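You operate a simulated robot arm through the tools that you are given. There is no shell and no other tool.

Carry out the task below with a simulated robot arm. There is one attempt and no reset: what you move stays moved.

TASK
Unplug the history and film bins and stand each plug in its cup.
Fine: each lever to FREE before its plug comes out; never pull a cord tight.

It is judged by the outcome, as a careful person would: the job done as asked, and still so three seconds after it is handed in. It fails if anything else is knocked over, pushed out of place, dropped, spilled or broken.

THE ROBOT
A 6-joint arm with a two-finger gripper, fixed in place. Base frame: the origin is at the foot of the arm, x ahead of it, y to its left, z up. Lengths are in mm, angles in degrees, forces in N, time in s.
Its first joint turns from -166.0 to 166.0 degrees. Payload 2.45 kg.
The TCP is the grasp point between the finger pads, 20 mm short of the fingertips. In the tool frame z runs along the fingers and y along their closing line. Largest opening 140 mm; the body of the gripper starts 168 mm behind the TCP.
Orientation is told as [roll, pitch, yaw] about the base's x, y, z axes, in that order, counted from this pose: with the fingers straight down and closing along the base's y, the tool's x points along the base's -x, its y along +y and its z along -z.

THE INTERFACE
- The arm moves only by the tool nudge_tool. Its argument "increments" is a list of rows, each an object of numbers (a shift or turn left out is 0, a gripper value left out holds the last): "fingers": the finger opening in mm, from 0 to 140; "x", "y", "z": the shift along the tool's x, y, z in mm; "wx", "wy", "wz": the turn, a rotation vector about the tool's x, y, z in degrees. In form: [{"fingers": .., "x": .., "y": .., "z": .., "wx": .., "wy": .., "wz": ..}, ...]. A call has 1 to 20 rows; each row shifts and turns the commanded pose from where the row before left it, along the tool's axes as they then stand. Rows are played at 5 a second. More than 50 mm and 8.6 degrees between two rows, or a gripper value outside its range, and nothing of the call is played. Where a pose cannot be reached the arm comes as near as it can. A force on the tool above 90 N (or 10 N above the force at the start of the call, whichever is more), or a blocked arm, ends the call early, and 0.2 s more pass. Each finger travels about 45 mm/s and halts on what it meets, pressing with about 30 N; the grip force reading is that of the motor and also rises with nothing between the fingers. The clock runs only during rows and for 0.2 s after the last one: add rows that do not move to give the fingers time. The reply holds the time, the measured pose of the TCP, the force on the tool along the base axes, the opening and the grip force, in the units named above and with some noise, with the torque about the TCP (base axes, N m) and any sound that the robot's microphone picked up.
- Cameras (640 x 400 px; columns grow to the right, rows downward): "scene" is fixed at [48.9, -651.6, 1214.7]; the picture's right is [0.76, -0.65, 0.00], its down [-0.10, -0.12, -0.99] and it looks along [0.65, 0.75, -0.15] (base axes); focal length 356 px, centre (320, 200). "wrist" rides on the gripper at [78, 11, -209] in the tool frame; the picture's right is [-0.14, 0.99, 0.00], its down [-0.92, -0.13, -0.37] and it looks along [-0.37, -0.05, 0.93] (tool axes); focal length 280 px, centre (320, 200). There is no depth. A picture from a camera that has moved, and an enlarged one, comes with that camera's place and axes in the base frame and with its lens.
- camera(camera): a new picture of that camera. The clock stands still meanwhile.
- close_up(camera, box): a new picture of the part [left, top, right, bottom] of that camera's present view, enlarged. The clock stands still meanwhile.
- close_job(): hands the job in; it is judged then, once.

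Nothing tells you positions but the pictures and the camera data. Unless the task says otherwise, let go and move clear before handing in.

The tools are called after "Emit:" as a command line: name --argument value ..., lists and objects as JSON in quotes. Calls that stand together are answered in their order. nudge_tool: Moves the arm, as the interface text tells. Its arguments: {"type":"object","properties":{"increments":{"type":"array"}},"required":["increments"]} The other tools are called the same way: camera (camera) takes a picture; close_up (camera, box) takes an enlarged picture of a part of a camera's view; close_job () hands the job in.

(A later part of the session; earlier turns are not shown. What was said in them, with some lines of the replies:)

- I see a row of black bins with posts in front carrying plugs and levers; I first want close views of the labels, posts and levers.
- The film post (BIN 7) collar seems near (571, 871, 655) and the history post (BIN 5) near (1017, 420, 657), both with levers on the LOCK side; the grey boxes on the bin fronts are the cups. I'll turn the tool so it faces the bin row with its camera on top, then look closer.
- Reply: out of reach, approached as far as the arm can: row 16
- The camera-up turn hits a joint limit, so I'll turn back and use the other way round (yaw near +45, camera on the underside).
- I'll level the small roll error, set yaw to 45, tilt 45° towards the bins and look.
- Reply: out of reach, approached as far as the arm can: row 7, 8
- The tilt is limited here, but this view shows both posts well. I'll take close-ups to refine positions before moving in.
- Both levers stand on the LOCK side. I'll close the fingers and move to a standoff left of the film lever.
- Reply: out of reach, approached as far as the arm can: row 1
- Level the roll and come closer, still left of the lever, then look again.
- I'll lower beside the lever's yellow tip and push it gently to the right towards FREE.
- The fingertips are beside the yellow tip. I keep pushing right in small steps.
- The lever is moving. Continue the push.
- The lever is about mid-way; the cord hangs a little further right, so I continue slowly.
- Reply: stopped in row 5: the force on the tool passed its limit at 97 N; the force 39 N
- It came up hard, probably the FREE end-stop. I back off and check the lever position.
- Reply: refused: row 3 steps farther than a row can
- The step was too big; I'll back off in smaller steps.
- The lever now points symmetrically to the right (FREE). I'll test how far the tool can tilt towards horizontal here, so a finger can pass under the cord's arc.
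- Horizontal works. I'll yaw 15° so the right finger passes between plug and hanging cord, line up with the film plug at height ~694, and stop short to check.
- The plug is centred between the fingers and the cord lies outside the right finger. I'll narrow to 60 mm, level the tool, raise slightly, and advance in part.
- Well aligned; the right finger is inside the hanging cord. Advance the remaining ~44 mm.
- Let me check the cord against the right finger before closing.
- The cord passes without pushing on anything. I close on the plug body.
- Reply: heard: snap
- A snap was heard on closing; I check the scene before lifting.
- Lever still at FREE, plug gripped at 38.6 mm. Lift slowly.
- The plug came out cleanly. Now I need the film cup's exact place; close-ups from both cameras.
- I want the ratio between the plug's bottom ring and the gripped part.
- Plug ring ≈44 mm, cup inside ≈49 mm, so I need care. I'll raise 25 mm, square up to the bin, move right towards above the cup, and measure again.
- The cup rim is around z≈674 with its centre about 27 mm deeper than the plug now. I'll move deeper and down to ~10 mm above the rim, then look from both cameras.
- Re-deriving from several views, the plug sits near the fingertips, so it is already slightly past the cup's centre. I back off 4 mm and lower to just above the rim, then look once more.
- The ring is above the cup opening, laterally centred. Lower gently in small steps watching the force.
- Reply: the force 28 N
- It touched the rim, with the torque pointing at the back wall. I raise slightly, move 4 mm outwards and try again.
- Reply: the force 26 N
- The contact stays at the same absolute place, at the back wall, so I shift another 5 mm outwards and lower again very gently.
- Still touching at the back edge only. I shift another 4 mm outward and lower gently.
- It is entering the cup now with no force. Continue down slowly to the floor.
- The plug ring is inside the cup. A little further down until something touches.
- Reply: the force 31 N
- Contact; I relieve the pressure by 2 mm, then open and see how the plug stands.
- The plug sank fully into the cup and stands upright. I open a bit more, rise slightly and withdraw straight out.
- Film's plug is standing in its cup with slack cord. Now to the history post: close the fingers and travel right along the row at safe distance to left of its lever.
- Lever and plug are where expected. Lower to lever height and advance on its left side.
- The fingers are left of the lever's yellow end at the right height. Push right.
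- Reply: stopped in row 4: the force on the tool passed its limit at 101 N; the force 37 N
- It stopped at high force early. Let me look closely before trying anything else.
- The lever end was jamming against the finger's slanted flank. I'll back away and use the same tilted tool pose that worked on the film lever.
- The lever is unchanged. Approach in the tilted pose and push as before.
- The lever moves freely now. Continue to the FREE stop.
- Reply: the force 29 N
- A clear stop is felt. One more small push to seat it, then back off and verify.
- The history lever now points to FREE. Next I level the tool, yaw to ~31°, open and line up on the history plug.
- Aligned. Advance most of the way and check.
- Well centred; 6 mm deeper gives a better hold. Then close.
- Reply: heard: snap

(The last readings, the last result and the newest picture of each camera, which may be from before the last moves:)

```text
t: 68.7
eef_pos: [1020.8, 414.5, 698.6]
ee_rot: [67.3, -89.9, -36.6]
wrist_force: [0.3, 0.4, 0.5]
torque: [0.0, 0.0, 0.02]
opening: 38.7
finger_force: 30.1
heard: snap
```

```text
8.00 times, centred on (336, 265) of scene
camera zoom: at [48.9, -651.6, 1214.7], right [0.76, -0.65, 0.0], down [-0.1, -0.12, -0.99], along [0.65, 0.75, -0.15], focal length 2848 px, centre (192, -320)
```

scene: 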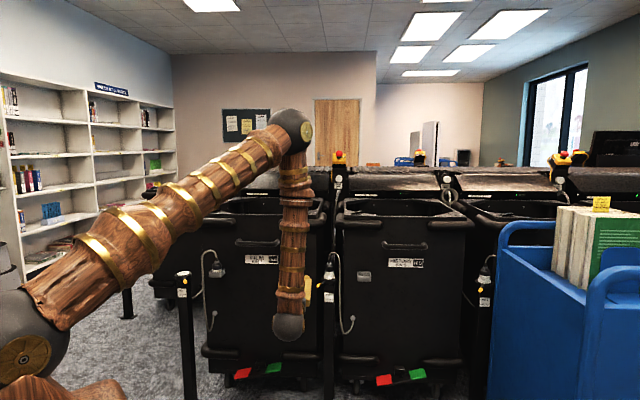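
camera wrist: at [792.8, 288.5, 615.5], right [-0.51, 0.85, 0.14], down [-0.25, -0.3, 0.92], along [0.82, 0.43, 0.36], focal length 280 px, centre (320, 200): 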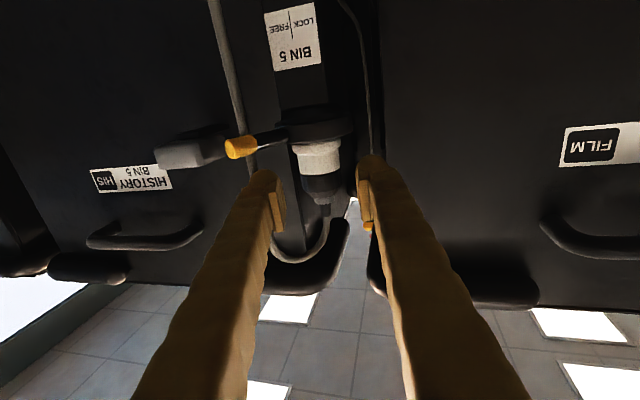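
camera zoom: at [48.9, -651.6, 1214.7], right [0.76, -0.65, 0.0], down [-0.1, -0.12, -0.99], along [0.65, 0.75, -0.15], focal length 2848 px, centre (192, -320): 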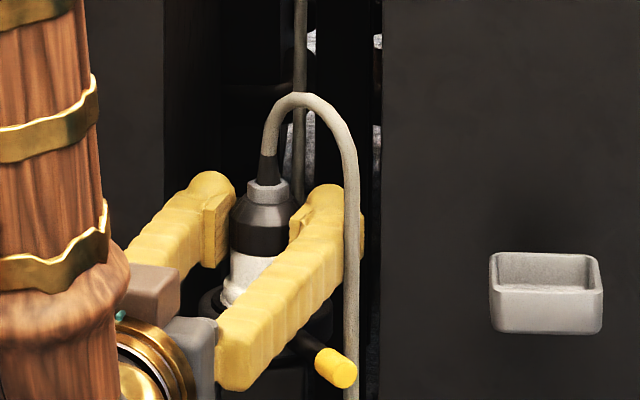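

Gripped. Lift slowly straight up.

Emit:
nudge_tool --increments '[{"x": -4}, {"x": -5}, {"x": -6}, {"x": -8}, {"x": -8}, {"x": -12}, {"x": -13}, {}]'

Emit:
close_up --camera "scene" --box '[296, 235, 376, 285]'

Emit:
camera --camera "wrist"

```text
t: 70.5
eef_pos: [1021.5, 413.9, 755.0]
ee_rot: [65.0, -89.9, -34.2]
wrist_force: [0.1, 0.8, -1.2]
torque: [-0.02, -0.03, -0.01]
opening: 38.4
finger_force: 30.2
```

```text
8.00 times, centred on (336, 260) of scene
camera zoom: at [48.9, -651.6, 1214.7], right [0.76, -0.65, 0.0], down [-0.1, -0.12, -0.99], along [0.65, 0.75, -0.15], focal length 2848 px, centre (192, -280)
```

zoom: 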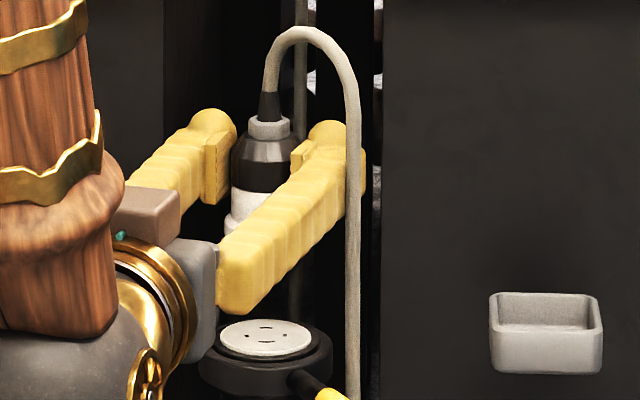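

```text
taken
camera wrist: at [838.8, 315.5, 676.0], right [-0.51, 0.85, 0.14], down [-0.25, -0.3, 0.92], along [0.82, 0.43, 0.36], focal length 280 px, centre (320, 200)
```

wrist: 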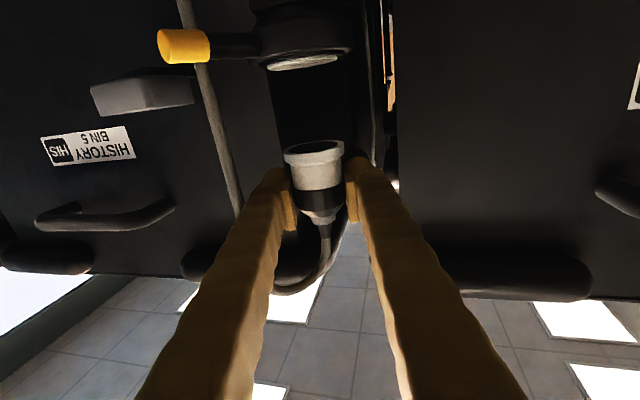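

The plug is out. Square up to yaw 45 and move right 150 mm above the history cup, then inspect.

Emit:
nudge_tool --increments '[{"wx": -7}, {"wx": -7}, {"y": -30}, {"y": -30}, {"y": -30}, {"y": -30}, {"y": -30}, {}]'

Emit:
camera --camera "wrist"

Emit:
close_up --camera "wrist" --box '[240, 30, 400, 130]'

Emit:
close_up --camera "scene" --box '[324, 235, 404, 285]'

```text
t: 72.2
eef_pos: [1128.9, 305.5, 754.9]
ee_rot: [83.7, -89.9, -38.9]
wrist_force: [-0.6, 0.6, 0.4]
torque: [0.01, -0.03, -0.05]
opening: 38.6
finger_force: 29.7
```

```text
taken
camera wrist: at [974.0, 165.6, 675.5], right [-0.7, 0.7, 0.14], down [-0.17, -0.35, 0.92], along [0.7, 0.62, 0.36], focal length 280 px, centre (320, 200)
```

wrist: 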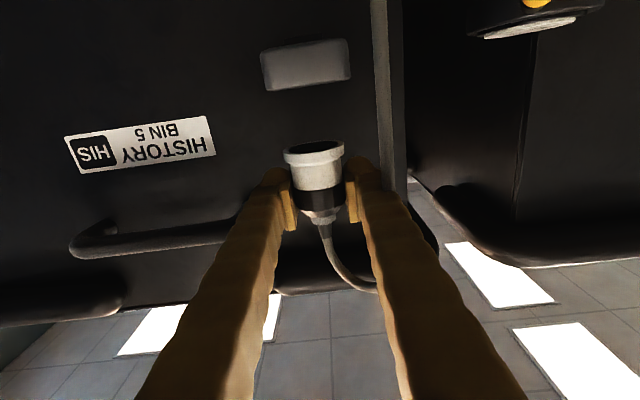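

```text
4.00 times, centred on (320, 80) of wrist
camera zoom: at [974.0, 165.6, 675.5], right [-0.7, 0.7, 0.14], down [-0.17, -0.35, 0.92], along [0.7, 0.62, 0.36], focal length 1122 px, centre (320, 680)
```

zoom: 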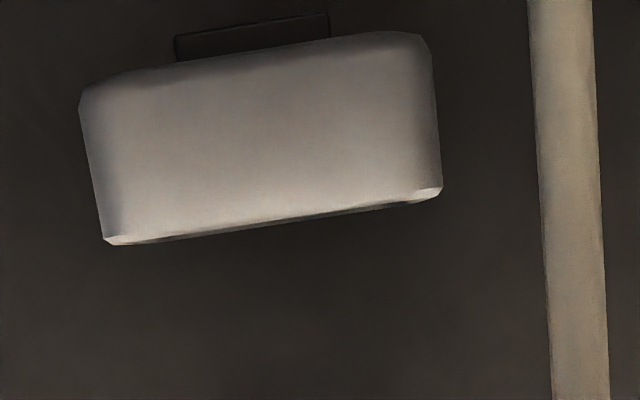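

```text
8.00 times, centred on (364, 260) of scene
camera zoom: at [48.9, -651.6, 1214.7], right [0.76, -0.65, 0.0], down [-0.1, -0.12, -0.99], along [0.65, 0.75, -0.15], focal length 2848 px, centre (-32, -280)
```

zoom: 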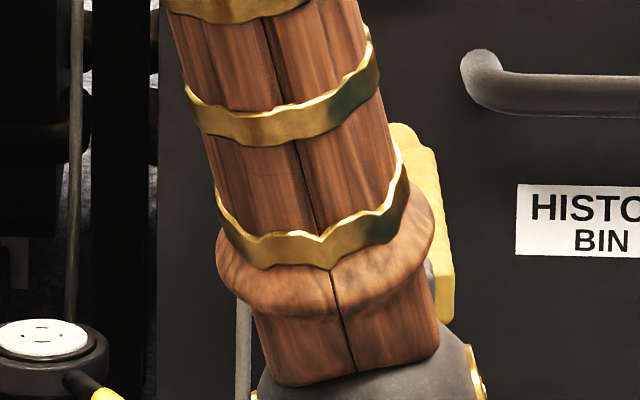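

Laterally 2 mm adjustment is needed; let me measure the ring in the grip to settle the depth.

Emit:
close_up --camera "wrist" --box '[256, 120, 384, 200]'

```text
5.00 times, centred on (320, 160) of wrist
camera zoom: at [974.0, 165.6, 675.5], right [-0.7, 0.7, 0.14], down [-0.17, -0.35, 0.92], along [0.7, 0.62, 0.36], focal length 1402 px, centre (320, 400)
```

zoom: 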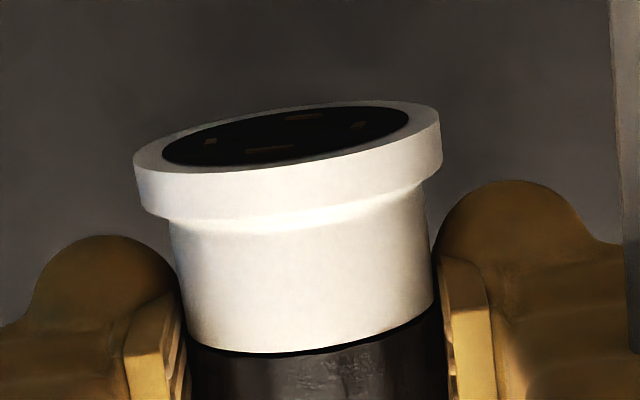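

Ring and cup geometry agree with the plan: shift 2.3 mm left, 6 mm deeper, then lower to just above the rim.

Emit:
nudge_tool --increments '[{"y": 2.3, "z": 3}, {"z": 3}, {"x": 15}, {"x": 15}, {"x": 9}, {}]'

Emit:
close_up --camera "wrist" --box '[240, 90, 400, 190]'

Emit:
close_up --camera "scene" --box '[324, 245, 404, 295]'

```text
t: 73.7
eef_pos: [1130.1, 313.7, 715.3]
ee_rot: [87.6, -89.9, -42.7]
wrist_force: [0.4, 0.2, -1.5]
torque: [0.04, 0.01, -0.04]
opening: 38.8
finger_force: 29.5
```

```text
4.00 times, centred on (320, 140) of wrist
camera zoom: at [975.9, 172.7, 636.4], right [-0.7, 0.7, 0.14], down [-0.17, -0.35, 0.92], along [0.7, 0.62, 0.36], focal length 1122 px, centre (320, 440)
```

zoom: 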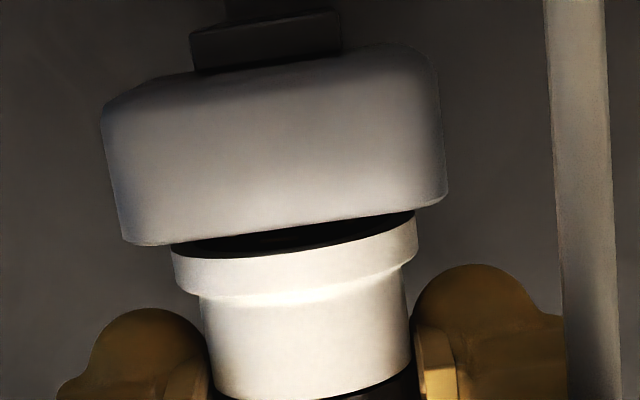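

```text
8.00 times, centred on (364, 270) of scene
camera zoom: at [48.9, -651.6, 1214.7], right [0.76, -0.65, 0.0], down [-0.1, -0.12, -0.99], along [0.65, 0.75, -0.15], focal length 2848 px, centre (-32, -360)
```

zoom: 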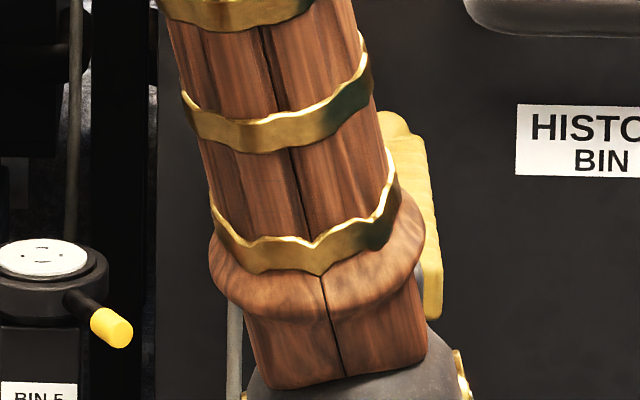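

Good alignment. Lower gently in small steps.

Emit:
nudge_tool --increments '[{"x": 2}, {"x": 1.5}, {"x": 1.5}, {"x": 1}, {}]'

```text
t: 74.8
eef_pos: [1129.8, 312.8, 711.7]
ee_rot: [164.2, -89.9, -119.4]
wrist_force: [-0.3, 1.1, 16.4]
torque: [-0.08, 0.17, -0.03]
opening: 38.5
finger_force: 29.8
```

Now it touches the front wall (torque reversed). Raise slightly, go 3 mm deeper, lower again.

Emit:
nudge_tool --increments '[{"x": -4}, {"z": 3}, {"x": 2}, {"x": 1.5}, {"x": 1.5}, {"x": 1}, {}]'

```text
t: 76.5
eef_pos: [1132.0, 315.2, 709.9]
ee_rot: [170.8, -89.9, -126.0]
wrist_force: [6.4, 6.7, 25.7]
torque: [-0.12, 0.08, 0.01]
opening: 38.3
finger_force: 30.1
```

Still the front edge; raise, 3 mm deeper, and retry.

Emit:
nudge_tool --increments '[{"x": -5}, {"z": 3}, {"x": 2}, {"x": 1.5}, {"x": 1}, {}]'

Emit:
close_up --camera "wrist" --box '[240, 100, 400, 200]'

```text
t: 77.8
eef_pos: [1135.0, 317.3, 707.9]
ee_rot: [78.7, -89.9, -33.9]
wrist_force: [0.6, 0.0, -1.5]
torque: [0.01, 0.03, 0.01]
opening: 37.7
finger_force: 29.9
```

```text
4.00 times, centred on (320, 150) of wrist
camera zoom: at [980.0, 176.8, 628.6], right [-0.7, 0.7, 0.14], down [-0.17, -0.35, 0.92], along [0.7, 0.62, 0.36], focal length 1122 px, centre (320, 400)
```

zoom: 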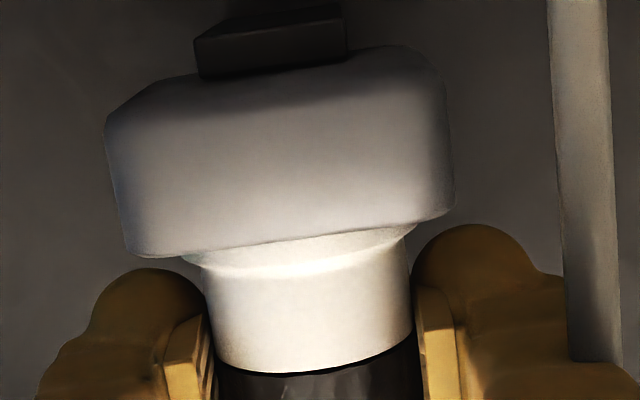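

No force at this depth now. Continue lowering in small steps.

Emit:
nudge_tool --increments '[{"x": 1.5}, {"x": 1.5}, {"x": 1}, {}]'

```text
t: 78.8
eef_pos: [1134.2, 317.2, 703.9]
ee_rot: [83.7, -89.9, -38.9]
wrist_force: [-0.4, -0.5, -1.5]
torque: [0.01, 0.01, 0.01]
opening: 38.0
finger_force: 30.7
```

It's inside the rim. Continue to the floor.

Emit:
nudge_tool --increments '[{"x": 1.5}, {"x": 1.5}, {"x": 1.5}, {"x": 1}, {"x": 1}, {}]'

Emit:
close_up --camera "wrist" --box '[240, 100, 400, 200]'

```text
t: 80.2
eef_pos: [1133.0, 318.2, 696.7]
ee_rot: [82.8, -90.0, -37.8]
wrist_force: [0.5, 0.7, -0.6]
torque: [0.0, -0.01, -0.03]
opening: 37.9
finger_force: 29.9
```

```text
4.00 times, centred on (320, 150) of wrist
camera zoom: at [980.3, 177.1, 618.0], right [-0.7, 0.7, 0.14], down [-0.17, -0.35, 0.92], along [0.7, 0.62, 0.36], focal length 1122 px, centre (320, 400)
```

zoom: 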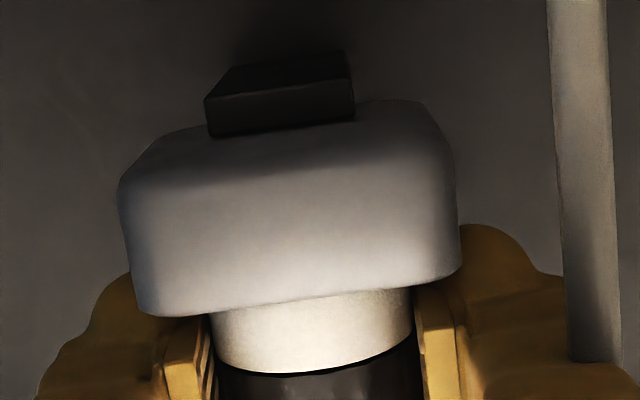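

Emit:
nudge_tool --increments '[{"x": 1}, {"x": 1}, {"x": 1}, {}]'

```text
t: 81.2
eef_pos: [1134.5, 317.8, 694.3]
ee_rot: [86.9, -90.0, -42.1]
wrist_force: [2.0, 2.1, -0.8]
torque: [0.06, -0.06, -0.01]
opening: 37.9
finger_force: 29.6
```

Nearly at the floor. One more millimetre, then open gently.

Emit:
nudge_tool --increments '[{"x": 0.8}, {}, {"fingers": 42}, {"fingers": 46}, {"fingers": 52}, {}, {}]'

Emit:
close_up --camera "wrist" --box '[240, 100, 400, 200]'

Emit:
camera --camera "scene"

```text
t: 82.8
eef_pos: [1134.3, 317.2, 693.4]
ee_rot: [82.3, -89.9, -37.5]
wrist_force: [-0.3, -0.4, -0.3]
torque: [0.03, 0.02, 0.01]
opening: 51.9
finger_force: 0.1
```

```text
4.00 times, centred on (320, 150) of wrist
camera zoom: at [980.1, 177.0, 614.5], right [-0.7, 0.7, 0.14], down [-0.17, -0.35, 0.92], along [0.7, 0.62, 0.36], focal length 1122 px, centre (320, 400)
```

zoom: 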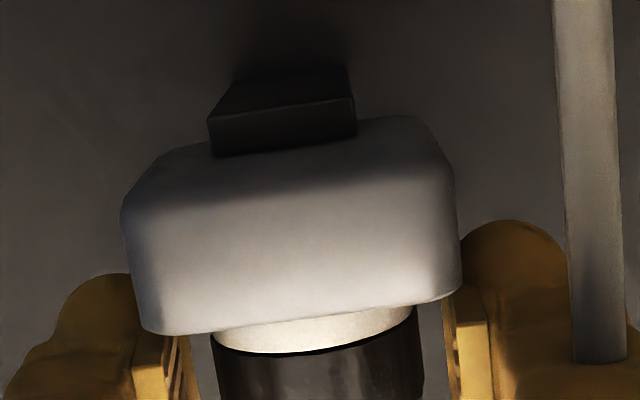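

```text
taken
```

scene: 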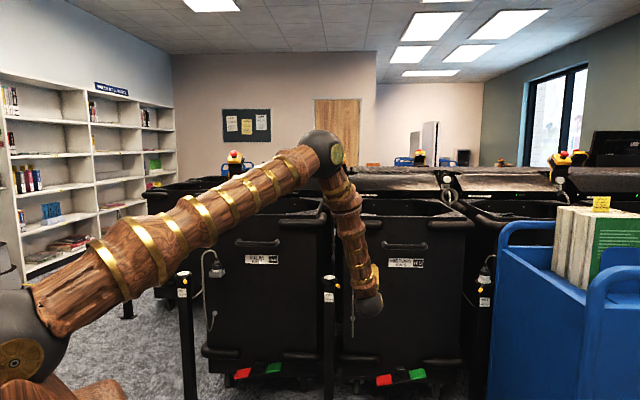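

The history plug settled into its cup. Open a bit more, rise slightly and withdraw straight back.

Emit:
nudge_tool --increments '[{"fingers": 62, "x": -3}, {}, {"z": -15}, {"z": -20}, {"z": -25}, {"z": -30}, {"z": -30}, {"z": -40}, {"z": -40}, {"y": 40}, {"y": 45}, {"y": 45}, {"y": 45}, {"y": 45}, {"y": 45}, {}]'

Emit:
camera --camera "wrist"

Emit:
camera --camera "scene"

Emit:
close_up --camera "scene" --box '[310, 235, 406, 295]'

Emit:
close_up --camera "scene" --box '[160, 235, 256, 295]'

```text
t: 86.2
eef_pos: [806.6, 364.3, 698.1]
ee_rot: [85.9, -89.9, -41.3]
wrist_force: [-0.9, 0.0, -0.8]
torque: [0.0, -0.02, 0.01]
opening: 61.8
finger_force: 0.0
```

```text
taken
camera wrist: at [651.7, 224.3, 618.2], right [-0.7, 0.7, 0.14], down [-0.17, -0.35, 0.92], along [0.7, 0.62, 0.36], focal length 280 px, centre (320, 200)
```

wrist: 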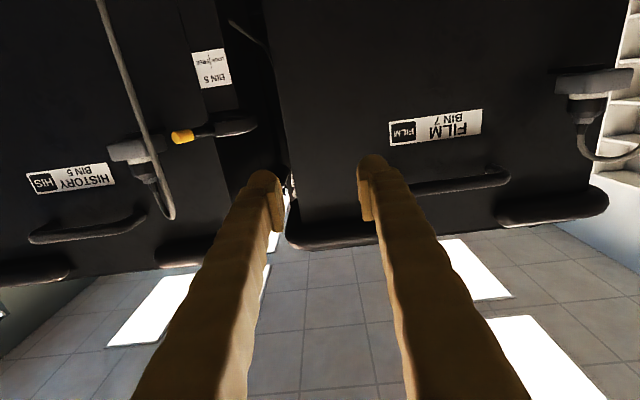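

```text
taken
```

scene: 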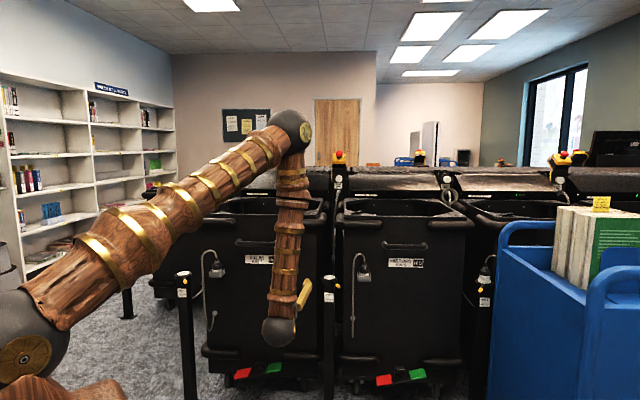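

```text
6.67 times, centred on (358, 265) of scene
camera zoom: at [48.9, -651.6, 1214.7], right [0.76, -0.65, 0.0], down [-0.1, -0.12, -0.99], along [0.65, 0.75, -0.15], focal length 2373 px, centre (67, -233)
```

zoom: 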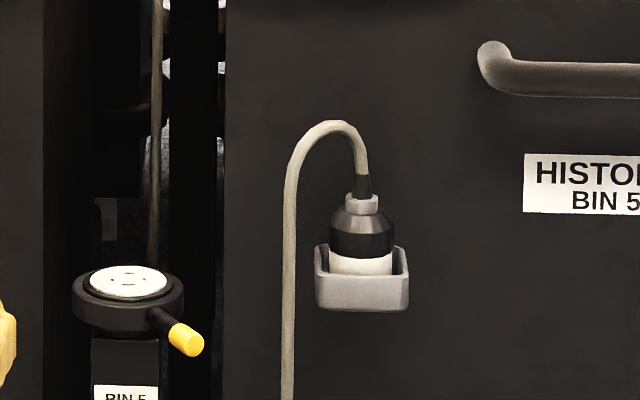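

```text
6.67 times, centred on (208, 265) of scene
camera zoom: at [48.9, -651.6, 1214.7], right [0.76, -0.65, 0.0], down [-0.1, -0.12, -0.99], along [0.65, 0.75, -0.15], focal length 2373 px, centre (1067, -233)
```

zoom: 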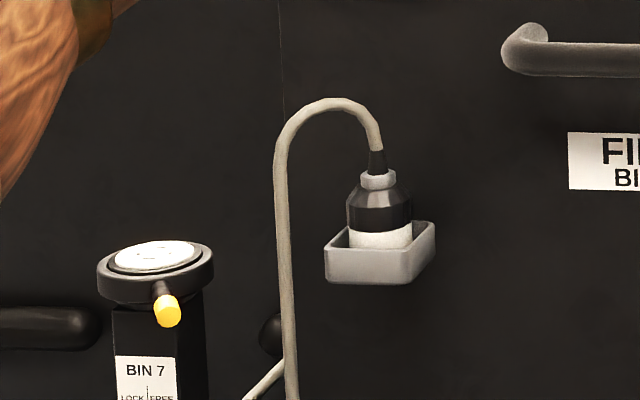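

Both plugs stand upright in their own cups with slack cords. Both levers are at FREE and the arm is clear, so I hand the job in.

Emit:
close_job

```text
The job is handed in.
```

The film and history bins are both unplugged, and each plug stands upright in its own cup. I set each lever to FREE before lifting its plug. Both cords looked slack in the last pictures, and I saw nothing knocked over or moved.

- **History lever:** my first push jammed it and the arm stopped at 101 N. The lever had not moved, and a second push from a different angle moved it to FREE.
- **Film lever:** the push ended against its stop at 97 N.
- **Cups:** each plug touched the rim of its cup a few times on the way in, with up to 27 N. It then went in, and dropped the last few millimetres when I let go.
- **Snap sound:** I heard a snap each time the gripper closed on a plug. I found no damage, but I don't know what made the sound.
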